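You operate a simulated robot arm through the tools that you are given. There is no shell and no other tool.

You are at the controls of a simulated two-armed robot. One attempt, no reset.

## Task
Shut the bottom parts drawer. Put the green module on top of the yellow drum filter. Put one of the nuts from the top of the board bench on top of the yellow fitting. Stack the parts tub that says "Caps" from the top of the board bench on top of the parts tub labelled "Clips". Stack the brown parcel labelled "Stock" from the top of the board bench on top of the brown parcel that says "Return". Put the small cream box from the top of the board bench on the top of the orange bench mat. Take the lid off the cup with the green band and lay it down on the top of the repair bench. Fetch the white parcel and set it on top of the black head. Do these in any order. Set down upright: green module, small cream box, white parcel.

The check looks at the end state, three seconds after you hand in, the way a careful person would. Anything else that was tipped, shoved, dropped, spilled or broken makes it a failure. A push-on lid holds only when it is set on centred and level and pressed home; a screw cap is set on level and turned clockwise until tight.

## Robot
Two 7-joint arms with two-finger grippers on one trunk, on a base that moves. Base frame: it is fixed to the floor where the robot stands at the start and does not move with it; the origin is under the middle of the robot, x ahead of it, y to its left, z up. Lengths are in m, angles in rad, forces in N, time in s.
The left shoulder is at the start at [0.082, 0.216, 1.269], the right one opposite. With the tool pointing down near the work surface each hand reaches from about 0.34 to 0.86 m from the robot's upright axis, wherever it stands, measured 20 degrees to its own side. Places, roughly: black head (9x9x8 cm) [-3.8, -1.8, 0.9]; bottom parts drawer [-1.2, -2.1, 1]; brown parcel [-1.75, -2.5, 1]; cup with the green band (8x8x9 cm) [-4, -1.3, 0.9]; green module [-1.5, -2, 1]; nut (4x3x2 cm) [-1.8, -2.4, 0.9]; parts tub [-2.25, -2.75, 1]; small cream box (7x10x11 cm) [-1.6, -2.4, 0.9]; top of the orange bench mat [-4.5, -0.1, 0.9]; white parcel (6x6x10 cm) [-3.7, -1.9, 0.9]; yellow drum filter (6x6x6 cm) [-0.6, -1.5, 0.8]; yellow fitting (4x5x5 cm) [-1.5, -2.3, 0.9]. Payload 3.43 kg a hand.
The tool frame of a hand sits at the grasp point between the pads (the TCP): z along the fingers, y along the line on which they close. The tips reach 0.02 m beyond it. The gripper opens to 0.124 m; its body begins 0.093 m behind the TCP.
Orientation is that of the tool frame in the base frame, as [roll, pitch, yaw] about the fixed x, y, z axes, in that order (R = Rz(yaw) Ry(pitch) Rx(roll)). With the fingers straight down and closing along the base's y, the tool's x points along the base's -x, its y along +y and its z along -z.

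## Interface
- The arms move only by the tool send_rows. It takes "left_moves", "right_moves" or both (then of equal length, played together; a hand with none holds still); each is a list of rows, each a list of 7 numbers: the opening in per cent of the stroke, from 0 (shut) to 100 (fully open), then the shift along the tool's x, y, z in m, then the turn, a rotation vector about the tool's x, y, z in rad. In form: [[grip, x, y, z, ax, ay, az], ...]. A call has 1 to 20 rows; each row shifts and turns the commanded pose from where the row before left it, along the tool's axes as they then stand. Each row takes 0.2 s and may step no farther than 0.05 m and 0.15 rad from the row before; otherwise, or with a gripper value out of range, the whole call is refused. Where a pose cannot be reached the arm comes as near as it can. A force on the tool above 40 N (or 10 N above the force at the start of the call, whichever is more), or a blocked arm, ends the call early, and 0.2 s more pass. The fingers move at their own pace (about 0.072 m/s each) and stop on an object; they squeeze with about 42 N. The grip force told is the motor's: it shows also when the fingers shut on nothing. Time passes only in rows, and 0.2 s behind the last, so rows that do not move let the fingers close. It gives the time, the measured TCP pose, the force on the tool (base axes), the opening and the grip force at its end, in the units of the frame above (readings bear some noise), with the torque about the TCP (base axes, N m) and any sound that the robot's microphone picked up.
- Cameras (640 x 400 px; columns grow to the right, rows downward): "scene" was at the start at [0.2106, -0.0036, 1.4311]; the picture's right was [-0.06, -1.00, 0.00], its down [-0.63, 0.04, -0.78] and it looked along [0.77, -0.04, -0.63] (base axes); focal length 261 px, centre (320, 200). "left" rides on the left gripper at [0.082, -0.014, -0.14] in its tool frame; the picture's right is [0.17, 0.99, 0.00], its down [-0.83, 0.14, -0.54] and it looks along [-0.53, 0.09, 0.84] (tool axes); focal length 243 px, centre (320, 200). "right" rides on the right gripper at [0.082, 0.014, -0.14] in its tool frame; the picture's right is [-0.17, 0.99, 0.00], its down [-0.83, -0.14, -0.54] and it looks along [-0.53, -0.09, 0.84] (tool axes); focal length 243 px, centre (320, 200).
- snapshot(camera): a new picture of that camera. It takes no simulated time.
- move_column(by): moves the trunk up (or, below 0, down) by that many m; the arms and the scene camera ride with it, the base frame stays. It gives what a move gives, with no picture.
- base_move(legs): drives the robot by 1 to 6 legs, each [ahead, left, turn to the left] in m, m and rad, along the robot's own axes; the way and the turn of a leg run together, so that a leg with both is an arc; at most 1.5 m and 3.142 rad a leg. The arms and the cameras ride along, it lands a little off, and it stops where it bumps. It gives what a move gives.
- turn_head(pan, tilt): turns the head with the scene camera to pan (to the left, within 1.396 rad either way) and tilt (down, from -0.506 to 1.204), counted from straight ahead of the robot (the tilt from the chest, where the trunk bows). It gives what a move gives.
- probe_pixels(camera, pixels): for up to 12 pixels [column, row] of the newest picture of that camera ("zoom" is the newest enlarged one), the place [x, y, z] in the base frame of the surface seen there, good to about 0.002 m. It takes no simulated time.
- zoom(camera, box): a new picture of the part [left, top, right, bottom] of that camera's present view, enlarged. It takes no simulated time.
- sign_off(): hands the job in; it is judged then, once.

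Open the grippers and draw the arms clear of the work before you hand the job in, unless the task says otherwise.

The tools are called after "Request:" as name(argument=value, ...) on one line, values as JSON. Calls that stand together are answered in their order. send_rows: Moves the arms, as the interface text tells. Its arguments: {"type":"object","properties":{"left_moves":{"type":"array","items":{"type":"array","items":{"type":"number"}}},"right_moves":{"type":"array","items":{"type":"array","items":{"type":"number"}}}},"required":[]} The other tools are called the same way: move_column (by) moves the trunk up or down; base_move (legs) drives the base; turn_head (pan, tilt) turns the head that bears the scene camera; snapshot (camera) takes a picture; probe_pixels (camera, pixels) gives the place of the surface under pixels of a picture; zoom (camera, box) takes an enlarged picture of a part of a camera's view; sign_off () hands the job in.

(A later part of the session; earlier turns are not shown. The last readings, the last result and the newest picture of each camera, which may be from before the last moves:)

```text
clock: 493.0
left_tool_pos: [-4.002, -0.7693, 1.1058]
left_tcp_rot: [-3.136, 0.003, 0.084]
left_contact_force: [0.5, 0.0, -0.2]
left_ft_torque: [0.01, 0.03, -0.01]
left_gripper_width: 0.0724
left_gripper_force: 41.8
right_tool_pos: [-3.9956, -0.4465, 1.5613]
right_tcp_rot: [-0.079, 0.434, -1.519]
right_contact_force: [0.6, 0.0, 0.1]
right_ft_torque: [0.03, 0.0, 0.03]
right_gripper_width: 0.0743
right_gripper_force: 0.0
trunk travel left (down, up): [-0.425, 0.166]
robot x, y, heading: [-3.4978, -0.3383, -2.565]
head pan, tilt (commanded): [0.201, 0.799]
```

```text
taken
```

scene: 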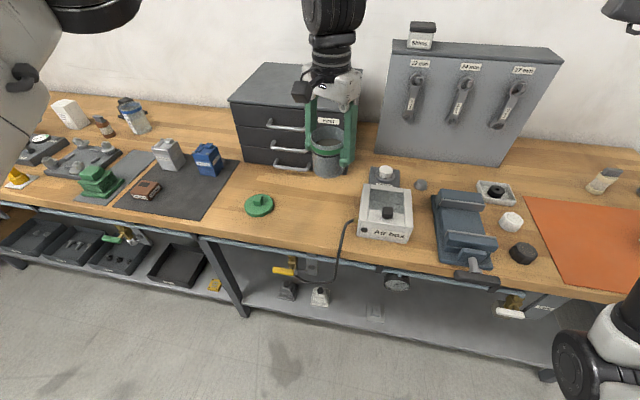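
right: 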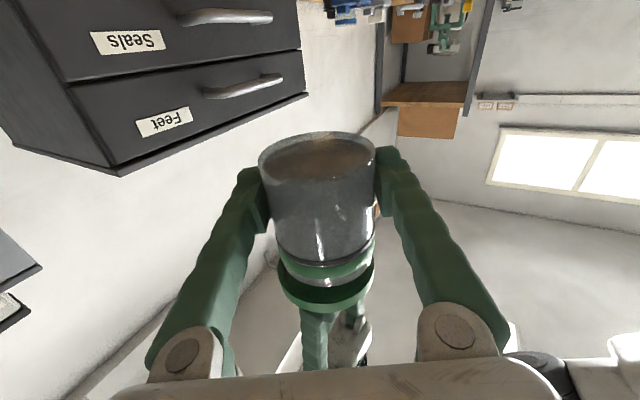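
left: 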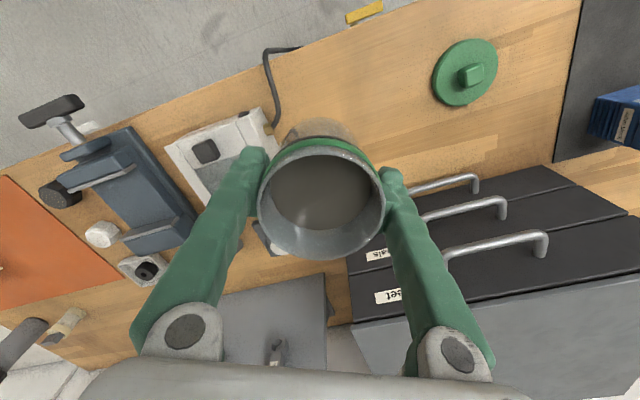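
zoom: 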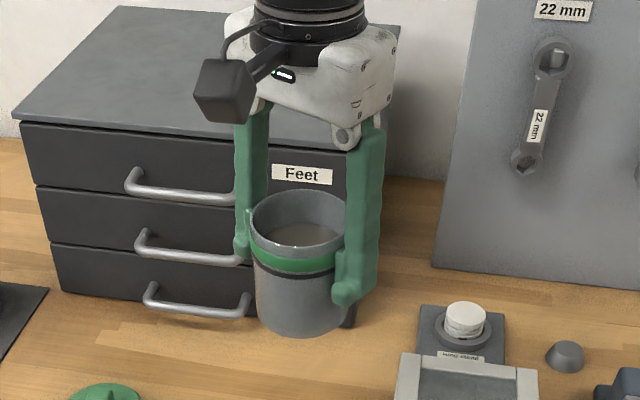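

The cup is firmly and upright in the left hand. I turn the hand back to neutral yaw and move it left 0.2 m, then drive to return the cup to its original spot.

Request:
send_rows(left_moves=[[45, 0, 0, -0.02, 0, 0, -0.145], [45, 0, 0, 0, 0, 0, -0.145], [45, 0, 0, 0, 0, 0, -0.145], [45, 0, 0, 0, 0, 0, -0.1], [45, 0, 0.044, 0, 0, 0, 0], [45, 0, 0.044, 0, 0, 0, 0], [45, 0, 0.044, 0, 0, 0, 0], [45, 0, 0.044, 0, 0, 0, 0], [45, 0, 0.044, 0, 0, 0, 0], [45, 0, 0, 0, 0, 0, 0]])

Request:
base_move(legs=[[0, 0.229, 0]])

Request:
snapshot(camera="scene")

```text
clock: 495.2
left_tool_pos: [-3.8745, -0.9479, 1.1238]
left_tcp_rot: [-3.14, 0.0, 0.619]
left_contact_force: [0.2, -0.5, -3.4]
left_ft_torque: [0.0, -0.01, 0.0]
left_gripper_width: 0.0723
left_gripper_force: 41.6
right_tool_pos: [-3.9964, -0.4462, 1.561]
right_tcp_rot: [-0.078, 0.435, -1.52]
right_contact_force: [-0.8, -0.7, 0.6]
right_ft_torque: [0.01, 0.0, -0.04]
right_gripper_width: 0.0745
right_gripper_force: 0.1
trunk travel left (down, up): [-0.425, 0.166]
robot x, y, heading: [-3.4974, -0.3353, -2.569]
head pan, tilt (commanded): [0.201, 0.799]
```

```text
clock: 498.8
left_tool_pos: [-3.7515, -1.1379, 1.1238]
left_tcp_rot: [-3.136, 0.001, 0.619]
left_contact_force: [-0.4, 0.4, -2.6]
left_ft_torque: [-0.03, -0.02, 0.04]
left_gripper_width: 0.0722
left_gripper_force: 42.5
right_tool_pos: [-3.8728, -0.6352, 1.5614]
right_tcp_rot: [-0.079, 0.433, -1.522]
right_contact_force: [0.2, -1.0, 0.6]
right_ft_torque: [-0.03, 0.04, 0.0]
right_gripper_width: 0.0744
right_gripper_force: 0.0
trunk travel left (down, up): [-0.425, 0.166]
robot x, y, heading: [-3.3749, -0.5299, -2.567]
head pan, tilt (commanded): [0.201, 0.799]
```

```text
taken
```

scene: 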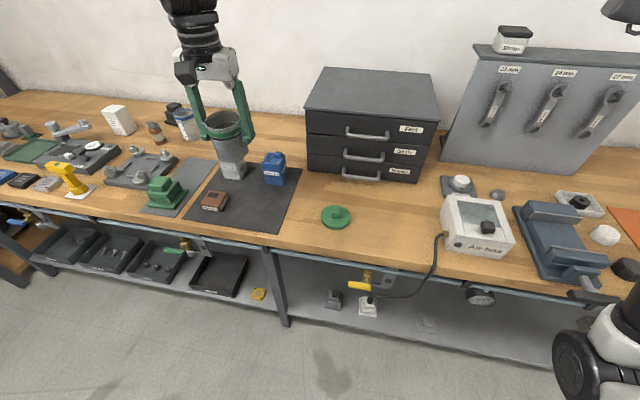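

I check the right elbow's position before driving ahead, since it would pass over the "Air box".

Request:
probe_pixels(camera="scene", pixels=[[572, 370], [600, 345], [575, 395], [625, 330], [475, 215], [520, 240], [485, 205]])

```text
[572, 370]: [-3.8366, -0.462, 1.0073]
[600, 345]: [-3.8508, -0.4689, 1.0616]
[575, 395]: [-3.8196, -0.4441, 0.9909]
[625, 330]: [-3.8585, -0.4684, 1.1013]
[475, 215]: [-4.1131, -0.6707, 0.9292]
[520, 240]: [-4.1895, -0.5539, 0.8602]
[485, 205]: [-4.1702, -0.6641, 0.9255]
```

The elbow would just graze the Air box, so I raise the right hand 0.13 m first.

Request:
send_rows(right_moves=[[60, 0, 0, 0.045, 0, 0, 0], [60, 0, 0, 0.045, 0, 0, 0], [60, 0, 0, 0.045, 0, 0, 0], [60, 0, 0, 0, 0, 0, 0]])

Request:
snapshot(camera="scene")

Request:
probe_pixels(camera="scene", pixels=[[580, 340], [600, 300], [560, 360], [590, 370]])

```text
clock: 499.8
left_tool_pos: [-3.7518, -1.1386, 1.1229]
left_tcp_rot: [-3.138, 0.002, 0.616]
left_contact_force: [-0.3, -0.5, -4.0]
left_ft_torque: [-0.01, 0.01, 0.0]
left_gripper_width: 0.072
left_gripper_force: 42.0
right_tool_pos: [-3.8607, -0.6907, 1.682]
right_tcp_rot: [-0.078, 0.435, -1.523]
right_contact_force: [0.2, -0.2, -0.1]
right_ft_torque: [-0.03, 0.01, 0.01]
right_gripper_width: 0.0745
right_gripper_force: 0.0
trunk travel left (down, up): [-0.425, 0.166]
robot x, y, heading: [-3.3731, -0.5312, -2.567]
head pan, tilt (commanded): [0.201, 0.799]
```

```text
taken
```

scene: 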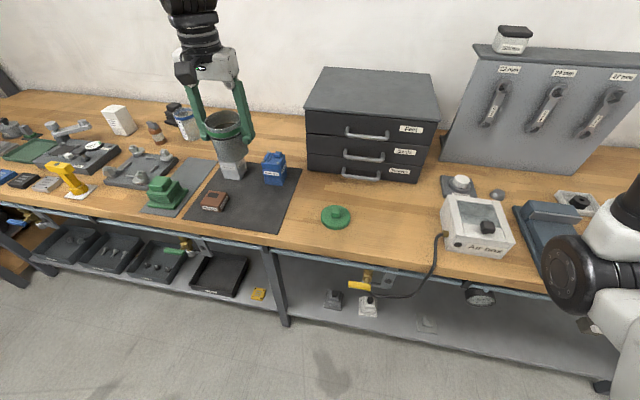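

```text
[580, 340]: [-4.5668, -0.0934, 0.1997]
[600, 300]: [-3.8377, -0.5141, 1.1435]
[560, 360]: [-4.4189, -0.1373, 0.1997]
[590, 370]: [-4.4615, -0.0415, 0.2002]
```

The elbow is now near z 1.15. I drive ahead 0.24 m with the cup.

Request:
base_move(legs=[[0.238, 0, 0]])

Request:
turn_head(pan=0.35, tilt=0.75)

Request:
snapshot(camera="scene")

Request:
snapshot(camera="left")

```text
clock: 501.9
left_tool_pos: [-3.9492, -1.2686, 1.1254]
left_tcp_rot: [-3.139, 0.001, 0.622]
left_contact_force: [0.0, 0.6, -4.5]
left_ft_torque: [0.0, 0.0, -0.02]
left_gripper_width: 0.072
left_gripper_force: 42.3
right_tool_pos: [-4.0583, -0.8216, 1.6821]
right_tcp_rot: [-0.079, 0.435, -1.52]
right_contact_force: [0.3, 0.5, -0.3]
right_ft_torque: [-0.01, -0.02, -0.03]
right_gripper_width: 0.0744
right_gripper_force: 0.1
trunk travel left (down, up): [-0.425, 0.166]
robot x, y, heading: [-3.573, -0.6558, -2.567]
head pan, tilt (commanded): [0.201, 0.799]
```

```text
clock: 502.6
left_tool_pos: [-3.9498, -1.2689, 1.1234]
left_tcp_rot: [-3.136, -0.001, 0.623]
left_contact_force: [0.4, -0.3, -3.4]
left_ft_torque: [0.04, 0.02, 0.01]
left_gripper_width: 0.0718
left_gripper_force: 41.9
right_tool_pos: [-4.06, -0.823, 1.6819]
right_tcp_rot: [-0.079, 0.435, -1.519]
right_contact_force: [0.5, -0.4, 0.4]
right_ft_torque: [-0.03, 0.01, 0.01]
right_gripper_width: 0.0744
right_gripper_force: 0.1
trunk travel left (down, up): [-0.425, 0.166]
robot x, y, heading: [-3.5699, -0.6539, -2.567]
head pan, tilt (commanded): [0.351, 0.75]
```

```text
taken
```

scene: 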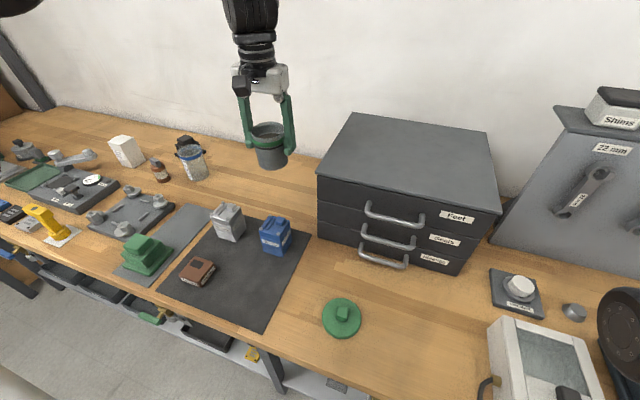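

```text
taken
```

left: 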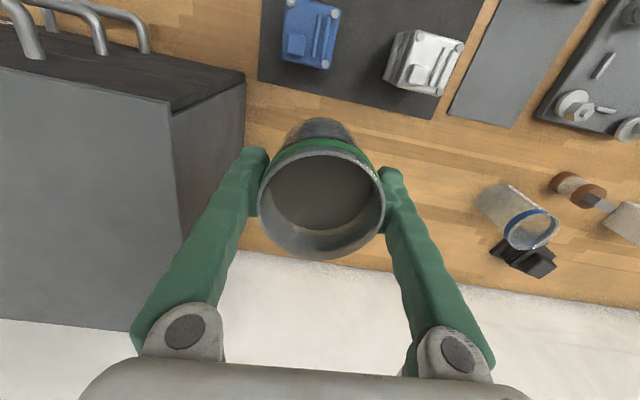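

The cup is past the bottles. I lower it to gain reach and move it forward 9 cm to its original place.

Request:
send_rows(left_moves=[[45, 0, 0, 0.045, 0, 0, 0], [45, 0, 0, 0.045, 0, 0, 0], [45, -0.0313, 0.0014, 0, 0, 0, 0], [45, -0.0313, 0.0014, 0, 0, 0, 0], [45, -0.0312, 0.0014, 0, 0, 0, 0], [45, 0, 0, 0.04, 0, 0, 0], [45, 0, 0, 0.03, 0, 0, 0], [45, 0, 0, 0, 0, 0, 0]])

Request:
zoom(camera="scene", box=[200, 90, 340, 230])

```text
clock: 504.4
left_tool_pos: [-4.0228, -1.3258, 0.9632]
left_tcp_rot: [-3.138, 0.001, 0.618]
left_contact_force: [-0.8, -0.6, -4.4]
left_ft_torque: [-0.04, -0.03, -0.01]
left_gripper_width: 0.0721
left_gripper_force: 41.8
right_tool_pos: [-4.0612, -0.8221, 1.682]
right_tcp_rot: [-0.08, 0.432, -1.518]
right_contact_force: [-0.8, 0.1, -0.1]
right_ft_torque: [0.01, -0.03, -0.01]
right_gripper_width: 0.0745
right_gripper_force: 0.0
trunk travel left (down, up): [-0.425, 0.166]
robot x, y, heading: [-3.5753, -0.6552, -2.569]
head pan, tilt (commanded): [0.351, 0.75]
```

```text
2.86 times, centred on (270, 160) of scene
```

zoom: 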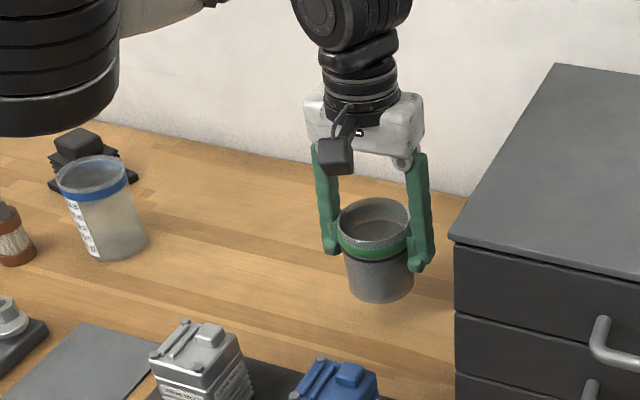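

Over its original spot. I lower 4 cm and creep to contact.

Request:
send_rows(left_moves=[[45, 0, 0, 0.025, 0, 0, 0], [45, 0, 0, 0.012, 0, 0, 0], [45, 0, 0, 0.004, 0, 0, 0], [45, 0, 0, 0, 0, 0, 0]])

Request:
send_rows(left_moves=[[45, 0, 0, 0.003, 0, 0, 0], [45, 0, 0, 0, 0, 0, 0]])

Request:
send_rows(left_moves=[[45, 0, 0, 0.002, 0, 0, 0], [45, 0, 0, 0, 0, 0, 0]])

```text
clock: 505.4
left_tool_pos: [-4.0245, -1.3256, 0.9225]
left_tcp_rot: [-3.135, 0.0, 0.621]
left_contact_force: [0.0, -0.3, -3.9]
left_ft_torque: [-0.01, 0.03, 0.01]
left_gripper_width: 0.0718
left_gripper_force: 42.0
right_tool_pos: [-4.0594, -0.8221, 1.6815]
right_tcp_rot: [-0.079, 0.434, -1.519]
right_contact_force: [0.7, -0.9, 0.0]
right_ft_torque: [-0.01, 0.03, 0.0]
right_gripper_width: 0.0743
right_gripper_force: 0.1
trunk travel left (down, up): [-0.425, 0.166]
robot x, y, heading: [-3.5722, -0.6559, -2.564]
head pan, tilt (commanded): [0.351, 0.75]
```

```text
clock: 505.9
left_tool_pos: [-4.0235, -1.3252, 0.9194]
left_tcp_rot: [-3.137, -0.002, 0.622]
left_contact_force: [0.4, 0.3, -2.9]
left_ft_torque: [-0.03, -0.01, -0.03]
left_gripper_width: 0.0718
left_gripper_force: 41.9
right_tool_pos: [-4.0607, -0.8222, 1.6815]
right_tcp_rot: [-0.078, 0.435, -1.517]
right_contact_force: [-0.4, -0.2, -0.5]
right_ft_torque: [0.01, -0.01, -0.05]
right_gripper_width: 0.0745
right_gripper_force: 0.0
trunk travel left (down, up): [-0.425, 0.166]
robot x, y, heading: [-3.5716, -0.6583, -2.562]
head pan, tilt (commanded): [0.351, 0.75]
```

```text
clock: 506.6
left_tool_pos: [-4.0252, -1.3248, 0.9172]
left_tcp_rot: [-3.137, 0.002, 0.621]
left_contact_force: [0.7, -0.2, -4.2]
left_ft_torque: [-0.02, 0.01, -0.03]
left_gripper_width: 0.0718
left_gripper_force: 42.2
right_tool_pos: [-4.0595, -0.8215, 1.6817]
right_tcp_rot: [-0.079, 0.435, -1.52]
right_contact_force: [-0.4, 0.3, 0.6]
right_ft_torque: [0.04, 0.0, 0.02]
right_gripper_width: 0.0744
right_gripper_force: 0.0
trunk travel left (down, up): [-0.425, 0.166]
robot x, y, heading: [-3.5771, -0.6571, -2.567]
head pan, tilt (commanded): [0.351, 0.75]
```

I keep creeping down in 2 mm steps until the bench takes the load.

Request:
send_rows(left_moves=[[45, 0, 0, 0.002, 0, 0, 0], [45, 0, 0, 0, 0, 0, 0]])

Request:
send_rows(left_moves=[[45, 0, 0, 0.002, 0, 0, 0], [45, 0, 0, 0, 0, 0, 0]])

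Request:
send_rows(left_moves=[[45, 0, 0, 0.0015, 0, 0, 0], [45, 0, 0, 0, 0, 0, 0]])

```text
clock: 507.1
left_tool_pos: [-4.0243, -1.3272, 0.9175]
left_tcp_rot: [-3.136, 0.003, 0.62]
left_contact_force: [-0.2, -1.1, 4.9]
left_ft_torque: [0.08, -0.29, -0.04]
left_gripper_width: 0.0716
left_gripper_force: 42.3
right_tool_pos: [-4.0591, -0.8224, 1.6824]
right_tcp_rot: [-0.078, 0.436, -1.518]
right_contact_force: [0.0, -0.2, 0.9]
right_ft_torque: [0.01, -0.01, 0.02]
right_gripper_width: 0.0743
right_gripper_force: 0.1
trunk travel left (down, up): [-0.425, 0.166]
robot x, y, heading: [-3.5733, -0.6582, -2.567]
head pan, tilt (commanded): [0.351, 0.75]
```

```text
clock: 507.8
left_tool_pos: [-4.0238, -1.3253, 0.9178]
left_tcp_rot: [-3.136, 0.008, 0.623]
left_contact_force: [-2.9, -3.2, 18.7]
left_ft_torque: [0.25, -0.46, 0.08]
left_gripper_width: 0.072
left_gripper_force: 42.3
right_tool_pos: [-4.058, -0.8205, 1.6821]
right_tcp_rot: [-0.08, 0.433, -1.519]
right_contact_force: [-0.2, 0.1, 0.4]
right_ft_torque: [-0.01, -0.01, 0.02]
right_gripper_width: 0.0743
right_gripper_force: 0.0
trunk travel left (down, up): [-0.425, 0.166]
robot x, y, heading: [-3.5703, -0.6527, -2.562]
head pan, tilt (commanded): [0.351, 0.75]
```

```text
clock: 508.4
left_tool_pos: [-4.0238, -1.3246, 0.9133]
left_tcp_rot: [-3.138, -0.001, 0.62]
left_contact_force: [-4.2, 3.9, 11.6]
left_ft_torque: [0.27, -0.27, 0.17]
left_gripper_width: 0.0683
left_gripper_force: 41.9
right_tool_pos: [-4.0599, -0.8215, 1.6821]
right_tcp_rot: [-0.079, 0.432, -1.522]
right_contact_force: [0.8, -0.2, 0.5]
right_ft_torque: [0.0, 0.01, 0.01]
right_gripper_width: 0.0743
right_gripper_force: 0.0
trunk travel left (down, up): [-0.425, 0.166]
robot x, y, heading: [-3.5712, -0.6553, -2.567]
head pan, tilt (commanded): [0.351, 0.75]
```

The cup stands on the bench. I open the left hand and lift straight up.

Request:
send_rows(left_moves=[[60, 0, 0, 0, 0, 0, 0], [75, 0, 0, 0, 0, 0, 0], [75, 0, 0, 0, 0, 0, 0], [75, 0, 0, -0.03, 0, 0, 0], [75, 0, 0, -0.04, 0, 0, 0], [75, 0, 0, -0.04, 0, 0, 0], [75, 0.03, 0, -0.02, 0, 0, 0], [75, 0.04, 0, -0.01, 0, 0, 0], [75, 0.04, 0, 0, 0, 0, 0], [75, 0, 0, 0, 0, 0, 0]])

Request:
snapshot(camera="scene")

```text
clock: 510.6
left_tool_pos: [-3.9349, -1.2616, 1.0538]
left_tcp_rot: [-3.136, 0.002, 0.622]
left_contact_force: [-0.5, -0.2, -1.0]
left_ft_torque: [0.02, 0.0, 0.01]
left_gripper_width: 0.093
left_gripper_force: 0.0
right_tool_pos: [-4.0615, -0.8232, 1.681]
right_tcp_rot: [-0.079, 0.435, -1.518]
right_contact_force: [-0.9, -0.9, -0.3]
right_ft_torque: [0.0, 0.02, 0.04]
right_gripper_width: 0.0746
right_gripper_force: 0.0
trunk travel left (down, up): [-0.425, 0.166]
robot x, y, heading: [-3.5765, -0.656, -2.566]
head pan, tilt (commanded): [0.351, 0.75]
```

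```text
taken
```

scene: 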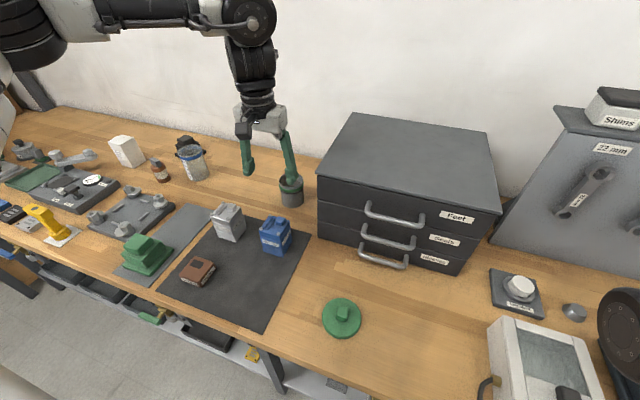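

Cup back in place and open, lid on the bench. Last task: the white parcel onto the black head. I raise the hand and strafe left 0.62 m.

Request:
send_rows(left_moves=[[75, 0.02, 0, -0.04, 0, 0, 0], [75, 0, 0, -0.04, 0, 0, 0], [75, 0, 0, 0, 0, 0, 0]])

Request:
base_move(legs=[[0, 0.62, 0]])

Request:
turn_head(pan=0.25, tilt=0.75)

Request:
snapshot(camera="scene")

Request:
snapshot(camera="left")

```text
clock: 511.4
left_tool_pos: [-3.916, -1.2537, 1.1316]
left_tcp_rot: [-3.137, -0.001, 0.621]
left_contact_force: [-0.5, 0.2, 0.4]
left_ft_torque: [0.04, 0.01, 0.01]
left_gripper_width: 0.0929
left_gripper_force: 0.1
right_tool_pos: [-4.0605, -0.8245, 1.6811]
right_tcp_rot: [-0.078, 0.434, -1.518]
right_contact_force: [-0.6, -0.4, 0.4]
right_ft_torque: [0.0, 0.0, 0.01]
right_gripper_width: 0.0746
right_gripper_force: 0.1
trunk travel left (down, up): [-0.425, 0.166]
robot x, y, heading: [-3.5726, -0.6543, -2.564]
head pan, tilt (commanded): [0.351, 0.75]
```

```text
clock: 520.1
left_tool_pos: [-3.5847, -1.7713, 1.1325]
left_tcp_rot: [-3.137, 0.003, 0.613]
left_contact_force: [-0.6, 0.0, -0.3]
left_ft_torque: [0.03, 0.05, 0.0]
left_gripper_width: 0.0926
left_gripper_force: 0.0
right_tool_pos: [-3.7245, -1.3406, 1.6825]
right_tcp_rot: [-0.079, 0.435, -1.528]
right_contact_force: [-1.1, 0.5, -0.1]
right_ft_torque: [-0.01, 0.0, 0.0]
right_gripper_width: 0.0743
right_gripper_force: 0.0
trunk travel left (down, up): [-0.425, 0.166]
robot x, y, heading: [-3.2381, -1.1781, -2.572]
head pan, tilt (commanded): [0.351, 0.75]
```

```text
clock: 520.7
left_tool_pos: [-3.5835, -1.7721, 1.1317]
left_tcp_rot: [-3.137, 0.002, 0.61]
left_contact_force: [-0.3, 0.3, -0.2]
left_ft_torque: [0.02, -0.01, 0.02]
left_gripper_width: 0.093
left_gripper_force: 0.1
right_tool_pos: [-3.7245, -1.3407, 1.6814]
right_tcp_rot: [-0.079, 0.434, -1.528]
right_contact_force: [0.0, 0.0, 0.3]
right_ft_torque: [0.0, -0.01, -0.02]
right_gripper_width: 0.0745
right_gripper_force: 0.1
trunk travel left (down, up): [-0.425, 0.166]
robot x, y, heading: [-3.234, -1.1795, -2.572]
head pan, tilt (commanded): [0.25, 0.75]
```

```text
taken
```

scene: 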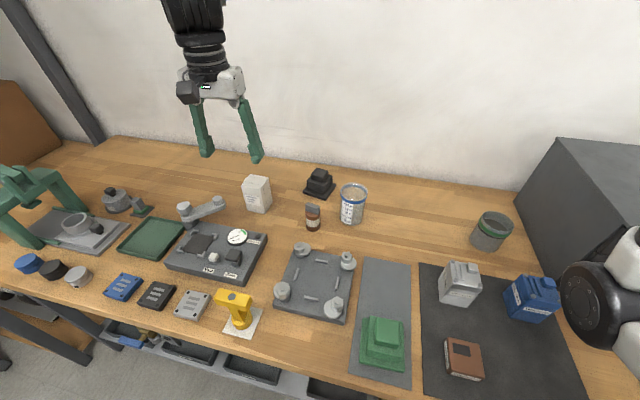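

```text
taken
```

left: 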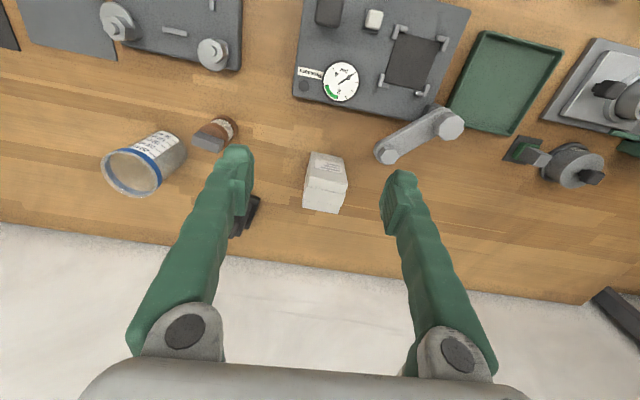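

I zoom in on the white parcel and black head and probe them.

Request:
zoom(camera="scene", box=[230, 150, 380, 240])

Request:
probe_pixels(camera="scene", pixels=[[244, 178], [267, 178], [268, 184], [257, 187], [248, 205], [268, 208], [256, 180], [318, 173], [326, 178], [312, 182], [330, 190], [320, 195]])

```text
4.27 times, centred on (305, 195) of scene
```

zoom: 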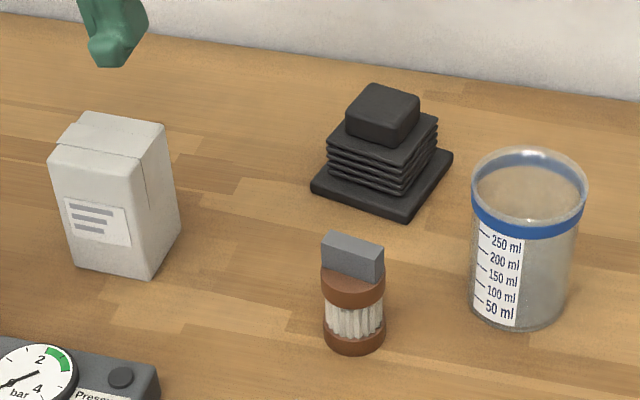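

```text
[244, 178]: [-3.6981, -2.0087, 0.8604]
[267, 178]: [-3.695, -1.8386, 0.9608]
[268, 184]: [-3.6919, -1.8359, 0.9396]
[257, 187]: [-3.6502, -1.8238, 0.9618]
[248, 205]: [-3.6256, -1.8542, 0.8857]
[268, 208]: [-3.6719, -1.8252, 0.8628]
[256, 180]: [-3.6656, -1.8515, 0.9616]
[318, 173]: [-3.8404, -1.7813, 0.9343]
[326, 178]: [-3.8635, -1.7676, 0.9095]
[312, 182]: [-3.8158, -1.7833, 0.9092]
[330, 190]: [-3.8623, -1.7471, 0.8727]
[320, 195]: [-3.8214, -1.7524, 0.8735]
```

I probe the top faces' corners in this zoom.

Request:
probe_pixels(camera="zoom", pixels=[[352, 110], [376, 89], [414, 98], [394, 124], [383, 107], [56, 150], [92, 116], [160, 127], [136, 156], [105, 138], [75, 262], [150, 275]])

```text
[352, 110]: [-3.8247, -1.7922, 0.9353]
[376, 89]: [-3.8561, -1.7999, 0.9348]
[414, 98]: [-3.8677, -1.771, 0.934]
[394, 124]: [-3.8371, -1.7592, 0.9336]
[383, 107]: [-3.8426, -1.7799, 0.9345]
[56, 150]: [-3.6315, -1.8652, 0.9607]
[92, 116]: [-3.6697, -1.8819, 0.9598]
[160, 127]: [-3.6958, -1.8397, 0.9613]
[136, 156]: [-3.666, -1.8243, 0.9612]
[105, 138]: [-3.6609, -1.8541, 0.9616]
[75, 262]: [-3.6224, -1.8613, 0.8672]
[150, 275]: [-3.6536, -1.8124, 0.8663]
```

Head top block: centre (-3.846,-1.781), z 0.9345, about 3.7 cm square; parcel: centre ≈(-3.662,-1.852), width 5.8 cm, height 10 cm. I lower the left hand a bit and move over the parcel.

Request:
send_rows(left_moves=[[75, 0, 0, 0.04, 0, 0, 0.043], [75, 0, 0, 0.03, 0, 0, 0], [75, -0.0367, 0.0068, 0, 0, 0, 0], [75, -0.0367, 0.0068, 0, 0, 0, 0], [75, -0.0367, 0.0069, 0, 0, 0, 0], [75, 0, 0, 0, 0, 0, 0]])

Request:
snapshot(camera="left")

Request:
probe_pixels(camera="scene", pixels=[[353, 188], [340, 200], [365, 200], [352, 218], [312, 212], [313, 228]])

```text
clock: 522.1
left_tool_pos: [-3.6654, -1.846, 1.0621]
left_tcp_rot: [-3.135, 0.002, 0.568]
left_contact_force: [0.5, -0.3, 0.0]
left_ft_torque: [0.02, 0.03, 0.01]
left_gripper_width: 0.093
left_gripper_force: 0.0
right_tool_pos: [-3.7217, -1.341, 1.6832]
right_tcp_rot: [-0.079, 0.434, -1.527]
right_contact_force: [0.5, 0.3, -0.1]
right_ft_torque: [-0.02, -0.02, 0.01]
right_gripper_width: 0.0743
right_gripper_force: 0.1
trunk travel left (down, up): [-0.425, 0.166]
robot x, y, heading: [-3.239, -1.1792, -2.576]
head pan, tilt (commanded): [0.25, 0.75]
```

```text
taken
```

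left: 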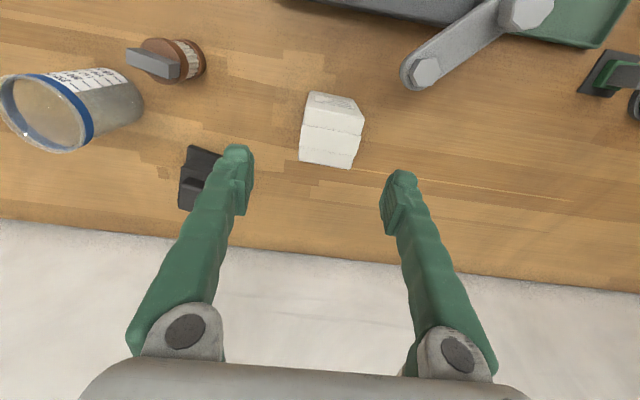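

```text
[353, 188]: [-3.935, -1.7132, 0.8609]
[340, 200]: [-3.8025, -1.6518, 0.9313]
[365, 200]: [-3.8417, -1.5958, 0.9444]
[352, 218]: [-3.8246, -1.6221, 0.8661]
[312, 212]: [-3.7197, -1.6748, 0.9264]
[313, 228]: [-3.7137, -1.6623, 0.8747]
```

The parcel's centre is about 6 mm left and 5 mm ahead of the tool point. I adjust and descend to z≈0.905.

Request:
send_rows(left_moves=[[75, -0.005, 0.0065, 0.04, 0, 0, 0], [75, 0, 0, 0.04, 0, 0, 0], [75, 0, 0, 0.04, 0, 0, 0], [75, 0, 0, 0.037, 0, 0, 0], [75, 0, 0, 0, 0, 0, 0]])

Request:
snapshot(camera="left")

```text
clock: 523.3
left_tool_pos: [-3.6685, -1.8527, 0.9043]
left_tcp_rot: [-3.138, 0.001, 0.57]
left_contact_force: [0.3, 0.7, 0.6]
left_ft_torque: [-0.03, 0.03, -0.01]
left_gripper_width: 0.0931
left_gripper_force: 0.1
right_tool_pos: [-3.7236, -1.3396, 1.682]
right_tcp_rot: [-0.079, 0.433, -1.527]
right_contact_force: [0.0, -0.1, -0.6]
right_ft_torque: [-0.02, 0.0, 0.01]
right_gripper_width: 0.0744
right_gripper_force: 0.0
trunk travel left (down, up): [-0.425, 0.166]
robot x, y, heading: [-3.2393, -1.1826, -2.572]
head pan, tilt (commanded): [0.25, 0.75]
```

```text
taken
```

left: 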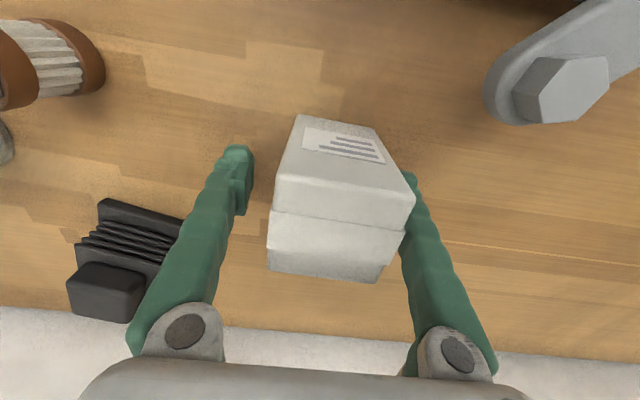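

The parcel sits 1 cm toward one finger; I shift 1 cm to centre, then close.

Request:
send_rows(left_moves=[[75, 0, 0.01, 0, 0, 0, 0], [75, 0, 0, 0, 0, 0, 0], [55, 0, 0, 0, 0, 0, 0], [35, 0, 0, 0, 0, 0, 0], [35, 0, 0, 0, 0, 0, 0], [35, 0, 0, 0, 0, 0, 0]])

Request:
snapshot(camera="left")

```text
clock: 524.7
left_tool_pos: [-3.663, -1.8647, 0.905]
left_tcp_rot: [-3.136, 0.002, 0.571]
left_contact_force: [-1.1, 1.1, 0.8]
left_ft_torque: [0.04, 0.05, 0.0]
left_gripper_width: 0.0588
left_gripper_force: 41.6
right_tool_pos: [-3.7246, -1.3395, 1.6813]
right_tcp_rot: [-0.079, 0.434, -1.527]
right_contact_force: [-0.3, 0.7, 0.9]
right_ft_torque: [0.0, 0.01, 0.0]
right_gripper_width: 0.0745
right_gripper_force: 0.2
trunk travel left (down, up): [-0.425, 0.166]
robot x, y, heading: [-3.2364, -1.1733, -2.572]
head pan, tilt (commanded): [0.25, 0.75]
```

```text
taken
```

left: 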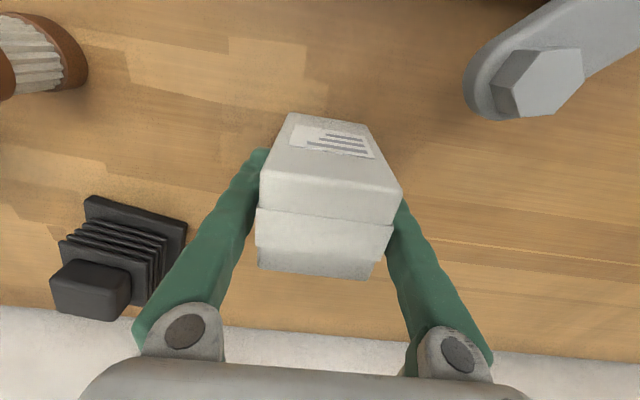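

Gripped at 59 mm. I lift the parcel to clear the head, then measure its position in the hand.

Request:
send_rows(left_moves=[[35, 0, 0, -0.01, 0, 0, 0], [35, 0, 0, -0.03, 0, 0, 0], [35, 0, 0, -0.04, 0, 0, 0], [35, 0, 0, -0.045, 0, 0, 0], [35, 0.03, 0, 0, 0, 0, 0], [35, 0, 0, 0, 0, 0, 0]])

Request:
base_move(legs=[[0.08, 0, 0.005]])

Request:
turn_head(pan=0.3, tilt=0.75)

Request:
snapshot(camera="scene")

```text
clock: 526.1
left_tool_pos: [-3.6384, -1.8478, 1.0325]
left_tcp_rot: [-3.138, 0.0, 0.57]
left_contact_force: [-0.5, 0.7, -1.1]
left_ft_torque: [0.0, 0.01, 0.0]
left_gripper_width: 0.0585
left_gripper_force: 42.3
right_tool_pos: [-3.7255, -1.3412, 1.681]
right_tcp_rot: [-0.078, 0.435, -1.525]
right_contact_force: [-0.4, 0.4, 0.2]
right_ft_torque: [-0.04, 0.02, 0.05]
right_gripper_width: 0.0741
right_gripper_force: 0.1
trunk travel left (down, up): [-0.425, 0.166]
robot x, y, heading: [-3.2381, -1.1713, -2.57]
head pan, tilt (commanded): [0.25, 0.75]
```

```text
clock: 527.3
left_tool_pos: [-3.7014, -1.8918, 1.0324]
left_tcp_rot: [-3.136, 0.002, 0.573]
left_contact_force: [-0.1, -0.7, -1.5]
left_ft_torque: [-0.02, 0.0, -0.02]
left_gripper_width: 0.0586
left_gripper_force: 42.3
right_tool_pos: [-3.7903, -1.384, 1.681]
right_tcp_rot: [-0.08, 0.434, -1.526]
right_contact_force: [-0.6, -0.6, -0.2]
right_ft_torque: [-0.01, -0.02, 0.01]
right_gripper_width: 0.0745
right_gripper_force: 0.0
trunk travel left (down, up): [-0.425, 0.166]
robot x, y, heading: [-3.303, -1.222, -2.57]
head pan, tilt (commanded): [0.25, 0.75]
```

```text
clock: 527.9
left_tool_pos: [-3.7027, -1.8926, 1.0317]
left_tcp_rot: [-3.136, 0.002, 0.571]
left_contact_force: [0.5, 0.8, -1.3]
left_ft_torque: [0.0, 0.01, 0.01]
left_gripper_width: 0.0585
left_gripper_force: 41.7
right_tool_pos: [-3.791, -1.3857, 1.681]
right_tcp_rot: [-0.078, 0.433, -1.523]
right_contact_force: [-0.5, 0.1, -0.8]
right_ft_torque: [-0.01, 0.03, 0.01]
right_gripper_width: 0.0744
right_gripper_force: 0.0
trunk travel left (down, up): [-0.425, 0.166]
robot x, y, heading: [-3.3026, -1.22, -2.574]
head pan, tilt (commanded): [0.3, 0.75]
```

```text
taken
```

scene: 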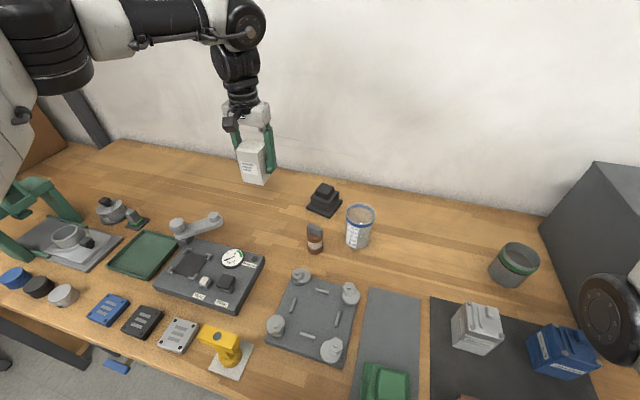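

I zoom on the held parcel and on the head, and probe both.

Request:
zoom(camera="scene", box=[220, 120, 370, 230])

```text
3.64 times, centred on (295, 175) of scene
```

zoom: 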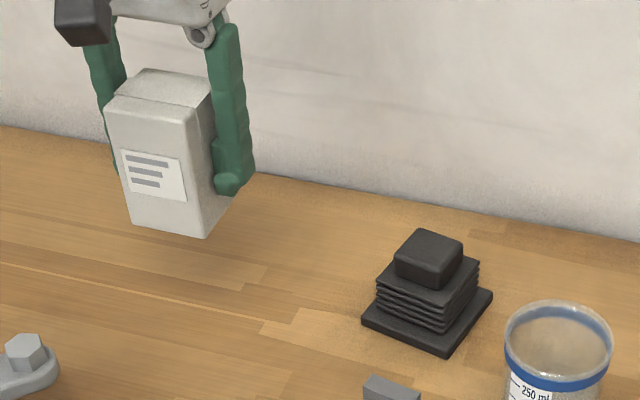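

I probe the parcel's bottom and top corners and the head's top corners.

Request:
probe_pixels(camera="zoom", pixels=[[136, 220], [204, 232], [226, 205], [110, 106], [187, 120], [205, 90], [145, 73], [403, 250], [421, 234], [456, 245], [437, 266], [430, 250]])

```text
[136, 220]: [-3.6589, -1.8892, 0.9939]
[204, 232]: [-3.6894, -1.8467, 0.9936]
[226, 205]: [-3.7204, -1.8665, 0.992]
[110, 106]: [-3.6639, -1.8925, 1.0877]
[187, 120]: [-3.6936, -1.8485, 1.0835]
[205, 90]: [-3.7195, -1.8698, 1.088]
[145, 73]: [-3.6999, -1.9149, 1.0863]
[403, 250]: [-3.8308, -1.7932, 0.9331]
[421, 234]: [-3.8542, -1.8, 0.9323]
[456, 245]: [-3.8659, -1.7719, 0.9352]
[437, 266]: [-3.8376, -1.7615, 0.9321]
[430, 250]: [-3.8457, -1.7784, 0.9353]
```

The parcel's centre is about 1 cm toward the robot from the tool point; the head's centre is (-3.847,-1.781). To keep within reach I drive 4 cm closer first.

Request:
base_move(legs=[[0.04, 0, 0]])

```text
clock: 528.9
left_tool_pos: [-3.7337, -1.9113, 1.0339]
left_tcp_rot: [-3.135, 0.004, 0.572]
left_contact_force: [0.8, 0.4, -0.4]
left_ft_torque: [0.0, 0.05, -0.01]
left_gripper_width: 0.0585
left_gripper_force: 41.8
right_tool_pos: [-3.8202, -1.4029, 1.6849]
right_tcp_rot: [-0.082, 0.434, -1.526]
right_contact_force: [0.8, 0.1, 0.8]
right_ft_torque: [0.02, 0.0, 0.01]
right_gripper_width: 0.0744
right_gripper_force: 0.0
trunk travel left (down, up): [-0.425, 0.166]
robot x, y, heading: [-3.3365, -1.2362, -2.57]
head pan, tilt (commanded): [0.3, 0.75]
```

Fine. I move the parcel right 17 cm and forward 3.5 cm to above the head.

Request:
send_rows(left_moves=[[35, -0.0089, -0.0419, 0, 0, 0, 0], [35, -0.0089, -0.0419, 0, 0, 0, 0], [35, -0.0089, -0.0419, 0, 0, 0, 0], [35, -0.0088, -0.0419, 0, 0, 0, 0], [35, 0, 0, 0, 0, 0, 0]])

Request:
zoom(camera="scene", box=[240, 100, 400, 230])

Request:
snapshot(camera="left")

```text
clock: 530.1
left_tool_pos: [-3.856, -1.7912, 1.0317]
left_tcp_rot: [-3.133, 0.001, 0.575]
left_contact_force: [0.7, 0.1, -1.7]
left_ft_torque: [0.01, 0.04, -0.03]
left_gripper_width: 0.0587
left_gripper_force: 41.9
right_tool_pos: [-3.8212, -1.4072, 1.6814]
right_tcp_rot: [-0.08, 0.434, -1.525]
right_contact_force: [-1.7, 0.3, 0.1]
right_ft_torque: [-0.04, -0.05, 0.0]
right_gripper_width: 0.0742
right_gripper_force: 0.1
trunk travel left (down, up): [-0.425, 0.166]
robot x, y, heading: [-3.3368, -1.2424, -2.569]
head pan, tilt (commanded): [0.3, 0.75]
```

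```text
3.08 times, centred on (320, 165) of scene
```

zoom: 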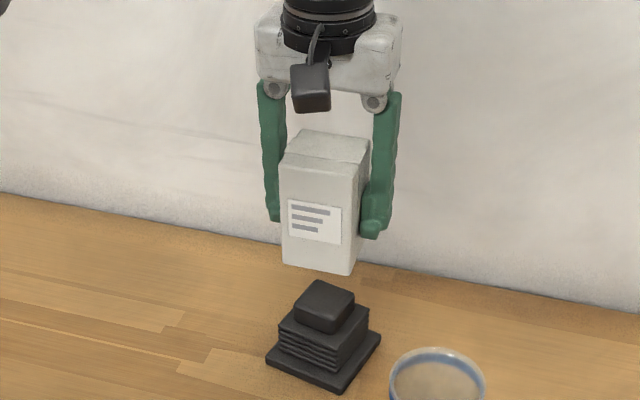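

```text
taken
```

left: 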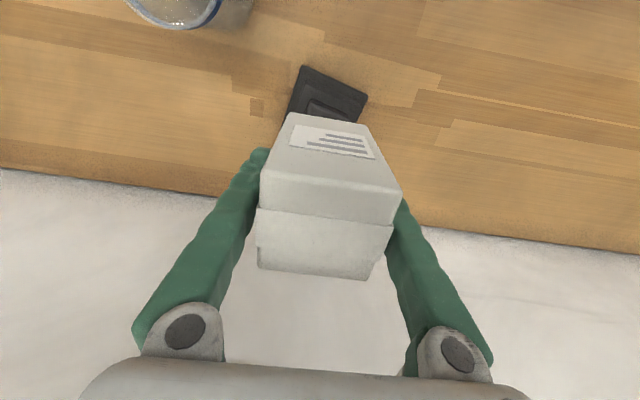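

I probe the parcel's lower edge and the head's top once more in this view to verify alignment.

Request:
probe_pixels(camera="zoom", pixels=[[286, 258], [350, 269], [362, 245], [300, 303], [320, 286], [349, 293], [329, 314], [325, 300]])

```text
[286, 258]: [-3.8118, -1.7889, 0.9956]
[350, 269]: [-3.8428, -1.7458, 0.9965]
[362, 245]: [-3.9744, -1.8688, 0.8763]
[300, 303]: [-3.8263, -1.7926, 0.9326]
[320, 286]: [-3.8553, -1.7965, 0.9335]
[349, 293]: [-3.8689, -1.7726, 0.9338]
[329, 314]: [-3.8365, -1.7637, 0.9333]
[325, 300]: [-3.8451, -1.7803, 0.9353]
```

Aligned within about 2 mm. I lower 4.4 cm and creep to contact.

Request:
send_rows(left_moves=[[35, 0, 0, 0.025, 0, 0, 0], [35, 0, 0, 0.016, 0, 0, 0], [35, 0, 0, 0.004, 0, 0, 0], [35, 0, 0, 0, 0, 0, 0]])

Request:
send_rows(left_moves=[[35, 0, 0, 0.002, 0, 0, 0], [35, 0, 0, 0, 0, 0, 0]])

Request:
send_rows(left_moves=[[35, 0, 0, 0.002, 0, 0, 0], [35, 0, 0, 0, 0, 0, 0]])

Request:
zoom(camera="scene", box=[260, 120, 380, 230])

```text
clock: 531.1
left_tool_pos: [-3.8555, -1.7907, 0.9867]
left_tcp_rot: [-3.137, 0.002, 0.573]
left_contact_force: [-0.5, -0.2, -1.8]
left_ft_torque: [-0.04, 0.0, 0.02]
left_gripper_width: 0.0588
left_gripper_force: 42.2
right_tool_pos: [-3.823, -1.4065, 1.6814]
right_tcp_rot: [-0.079, 0.432, -1.526]
right_contact_force: [0.0, -0.6, 0.5]
right_ft_torque: [0.04, -0.01, -0.03]
right_gripper_width: 0.0746
right_gripper_force: 0.1
trunk travel left (down, up): [-0.425, 0.166]
robot x, y, heading: [-3.3355, -1.2429, -2.571]
head pan, tilt (commanded): [0.3, 0.75]
```

```text
clock: 531.7
left_tool_pos: [-3.8562, -1.7895, 0.9859]
left_tcp_rot: [-3.136, 0.001, 0.573]
left_contact_force: [-0.1, -0.1, -1.9]
left_ft_torque: [-0.04, -0.01, 0.0]
left_gripper_width: 0.0586
left_gripper_force: 42.3
right_tool_pos: [-3.822, -1.4045, 1.6814]
right_tcp_rot: [-0.079, 0.434, -1.526]
right_contact_force: [-0.3, 0.3, -0.1]
right_ft_torque: [0.01, 0.03, 0.0]
right_gripper_width: 0.0745
right_gripper_force: 0.0
trunk travel left (down, up): [-0.425, 0.166]
robot x, y, heading: [-3.3336, -1.2401, -2.571]
head pan, tilt (commanded): [0.3, 0.75]
```

```text
clock: 532.3
left_tool_pos: [-3.8554, -1.7903, 0.9841]
left_tcp_rot: [-3.135, 0.002, 0.572]
left_contact_force: [0.2, 0.9, -2.2]
left_ft_torque: [-0.04, 0.04, 0.0]
left_gripper_width: 0.0587
left_gripper_force: 41.9
right_tool_pos: [-3.8229, -1.4052, 1.6818]
right_tcp_rot: [-0.081, 0.433, -1.525]
right_contact_force: [0.5, -0.3, -1.5]
right_ft_torque: [0.01, -0.03, -0.03]
right_gripper_width: 0.0746
right_gripper_force: 0.1
trunk travel left (down, up): [-0.425, 0.166]
robot x, y, heading: [-3.3386, -1.2414, -2.565]
head pan, tilt (commanded): [0.3, 0.75]
```

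```text
3.64 times, centred on (320, 175) of scene
```

zoom: 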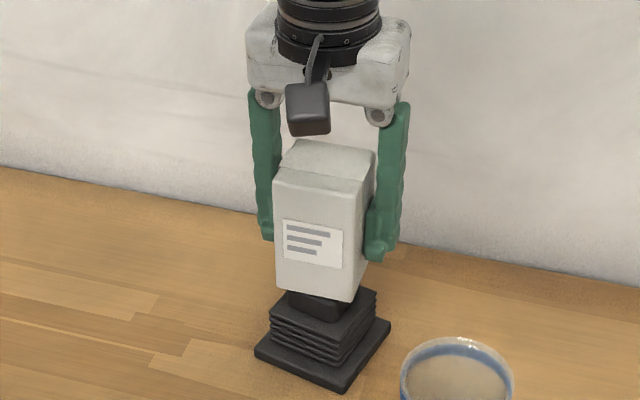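

Almost touching. I continue in 1.5–2 mm steps.

Request:
send_rows(left_moves=[[35, 0, 0, 0.002, 0, 0, 0], [35, 0, 0, 0, 0, 0, 0]])

Request:
send_rows(left_moves=[[35, 0, 0, 0.0015, 0, 0, 0], [35, 0, 0, 0, 0, 0, 0]])

Request:
send_rows(left_moves=[[35, 0, 0, 0.0015, 0, 0, 0], [35, 0, 0, 0, 0, 0, 0]])

```text
clock: 532.9
left_tool_pos: [-3.8557, -1.7912, 0.9817]
left_tcp_rot: [-3.138, 0.002, 0.572]
left_contact_force: [0.2, -0.5, -1.6]
left_ft_torque: [0.0, 0.05, 0.01]
left_gripper_width: 0.0589
left_gripper_force: 41.7
right_tool_pos: [-3.823, -1.4058, 1.6823]
right_tcp_rot: [-0.08, 0.434, -1.526]
right_contact_force: [-0.1, 0.2, 2.1]
right_ft_torque: [-0.01, 0.0, -0.01]
right_gripper_width: 0.0744
right_gripper_force: 0.0
trunk travel left (down, up): [-0.425, 0.166]
robot x, y, heading: [-3.337, -1.2443, -2.572]
head pan, tilt (commanded): [0.3, 0.75]
```

```text
clock: 533.5
left_tool_pos: [-3.8555, -1.7915, 0.9801]
left_tcp_rot: [-3.136, 0.001, 0.572]
left_contact_force: [-0.1, 0.8, -1.8]
left_ft_torque: [-0.02, 0.04, -0.02]
left_gripper_width: 0.0585
left_gripper_force: 41.6
right_tool_pos: [-3.823, -1.4056, 1.6825]
right_tcp_rot: [-0.079, 0.432, -1.524]
right_contact_force: [0.0, -0.1, 0.1]
right_ft_torque: [0.0, 0.01, 0.0]
right_gripper_width: 0.0742
right_gripper_force: 0.0
trunk travel left (down, up): [-0.425, 0.166]
robot x, y, heading: [-3.337, -1.2442, -2.572]
head pan, tilt (commanded): [0.3, 0.75]
```

```text
clock: 534.1
left_tool_pos: [-3.8559, -1.7903, 0.979]
left_tcp_rot: [-3.136, 0.002, 0.572]
left_contact_force: [-0.3, 0.2, -1.1]
left_ft_torque: [-0.04, -0.01, 0.02]
left_gripper_width: 0.0587
left_gripper_force: 42.6
right_tool_pos: [-3.8224, -1.4059, 1.6823]
right_tcp_rot: [-0.082, 0.43, -1.525]
right_contact_force: [-0.5, 0.0, 0.4]
right_ft_torque: [0.0, -0.01, 0.0]
right_gripper_width: 0.0745
right_gripper_force: 0.1
trunk travel left (down, up): [-0.425, 0.166]
robot x, y, heading: [-3.3381, -1.2408, -2.573]
head pan, tilt (commanded): [0.3, 0.75]
```

No contact yet at 0.979; I continue stepping down.

Request:
send_rows(left_moves=[[35, 0, 0, 0.0015, 0, 0, 0], [35, 0, 0, 0, 0, 0, 0]])

Request:
send_rows(left_moves=[[35, 0, 0, 0.0015, 0, 0, 0], [35, 0, 0, 0, 0, 0, 0]])

Request:
zoom(camera="scene", box=[280, 160, 360, 230])

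```text
clock: 534.7
left_tool_pos: [-3.8558, -1.7901, 0.9779]
left_tcp_rot: [-3.136, 0.002, 0.572]
left_contact_force: [0.3, -0.7, 2.2]
left_ft_torque: [0.0, -0.08, -0.04]
left_gripper_width: 0.0584
left_gripper_force: 42.3
right_tool_pos: [-3.8231, -1.405, 1.6822]
right_tcp_rot: [-0.079, 0.432, -1.525]
right_contact_force: [0.1, -0.5, 0.5]
right_ft_torque: [0.04, 0.01, 0.01]
right_gripper_width: 0.0745
right_gripper_force: 0.1
trunk travel left (down, up): [-0.425, 0.166]
robot x, y, heading: [-3.3355, -1.2378, -2.569]
head pan, tilt (commanded): [0.3, 0.75]
```

```text
clock: 535.3
left_tool_pos: [-3.8552, -1.7909, 0.979]
left_tcp_rot: [-3.136, 0.002, 0.573]
left_contact_force: [-1.6, -1.5, 13.1]
left_ft_torque: [0.1, -0.37, -0.02]
left_gripper_width: 0.0585
left_gripper_force: 42.2
right_tool_pos: [-3.8217, -1.405, 1.6821]
right_tcp_rot: [-0.08, 0.433, -1.525]
right_contact_force: [-0.7, 0.5, 0.0]
right_ft_torque: [0.06, -0.02, 0.02]
right_gripper_width: 0.0745
right_gripper_force: 0.0
trunk travel left (down, up): [-0.425, 0.166]
robot x, y, heading: [-3.3349, -1.2428, -2.568]
head pan, tilt (commanded): [0.3, 0.75]
```

```text
5.71 times, centred on (320, 195) of scene
```

zoom: 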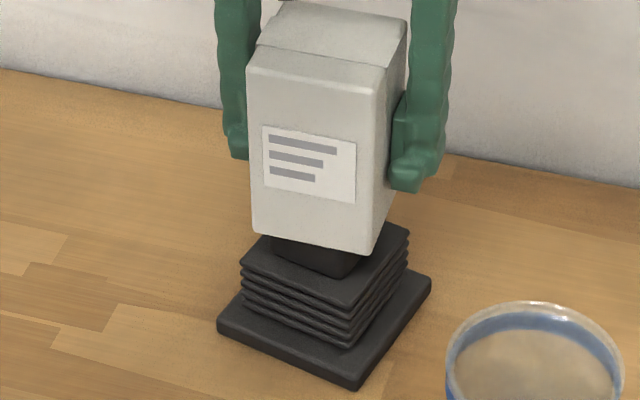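

Contact at 13 N. I ease off 1 mm, open the fingers gently, and lift straight up.

Request:
send_rows(left_moves=[[35, 0, 0, -0.0012, 0, 0, 0], [35, 0, 0, 0, 0, 0, 0], [55, 0, 0, 0, 0, 0, 0], [65, 0, 0, 0, 0, 0, 0], [65, 0, 0, 0, 0, 0, 0]])

Request:
zoom(camera="scene", box=[260, 120, 380, 230])

```text
clock: 536.5
left_tool_pos: [-3.8557, -1.7895, 0.9782]
left_tcp_rot: [-3.136, 0.002, 0.572]
left_contact_force: [0.2, -0.7, -0.2]
left_ft_torque: [0.0, -0.01, 0.0]
left_gripper_width: 0.0805
left_gripper_force: 0.0
right_tool_pos: [-3.8227, -1.4054, 1.6818]
right_tcp_rot: [-0.081, 0.433, -1.526]
right_contact_force: [-0.6, -0.3, 0.3]
right_ft_torque: [-0.02, 0.03, -0.04]
right_gripper_width: 0.0744
right_gripper_force: 0.0
trunk travel left (down, up): [-0.425, 0.166]
robot x, y, heading: [-3.3398, -1.2411, -2.57]
head pan, tilt (commanded): [0.3, 0.75]
```

```text
3.64 times, centred on (320, 175) of scene
```

zoom: 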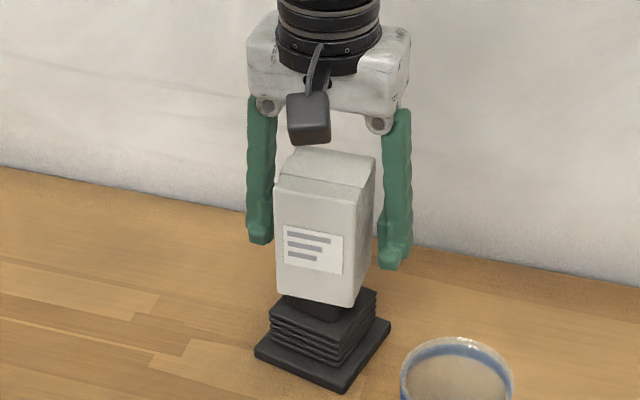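

The parcel stands on the head. I raise the hand straight up and back away.

Request:
send_rows(left_moves=[[65, 0, 0, -0.03, 0, 0, 0], [65, 0, 0, -0.04, 0, 0, 0], [65, 0, 0, -0.04, 0, 0, 0], [65, 0.03, 0, -0.02, 0, 0, 0], [65, 0, 0, 0, 0, 0, 0]])

Request:
zoom(camera="scene", box=[240, 100, 400, 240])

```text
clock: 537.7
left_tool_pos: [-3.8322, -1.7744, 1.1058]
left_tcp_rot: [-3.138, 0.003, 0.573]
left_contact_force: [-0.3, 0.4, -0.4]
left_ft_torque: [-0.01, -0.03, 0.0]
left_gripper_width: 0.0806
left_gripper_force: 0.0
right_tool_pos: [-3.8236, -1.404, 1.6829]
right_tcp_rot: [-0.077, 0.431, -1.525]
right_contact_force: [-0.8, 0.2, -0.2]
right_ft_torque: [0.01, 0.02, -0.01]
right_gripper_width: 0.0748
right_gripper_force: 0.1
trunk travel left (down, up): [-0.425, 0.166]
robot x, y, heading: [-3.3349, -1.24, -2.569]
head pan, tilt (commanded): [0.3, 0.75]
```

```text
2.86 times, centred on (320, 170) of scene
```

zoom: 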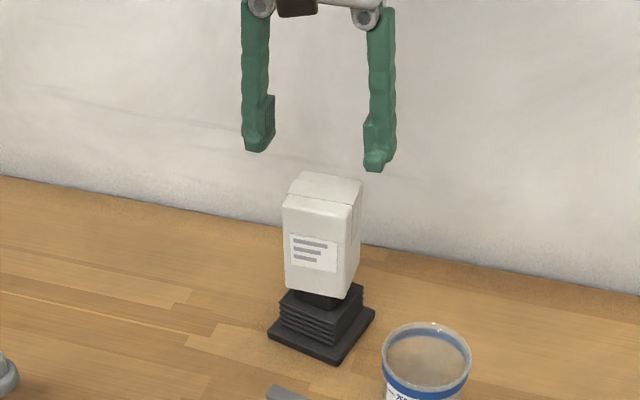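

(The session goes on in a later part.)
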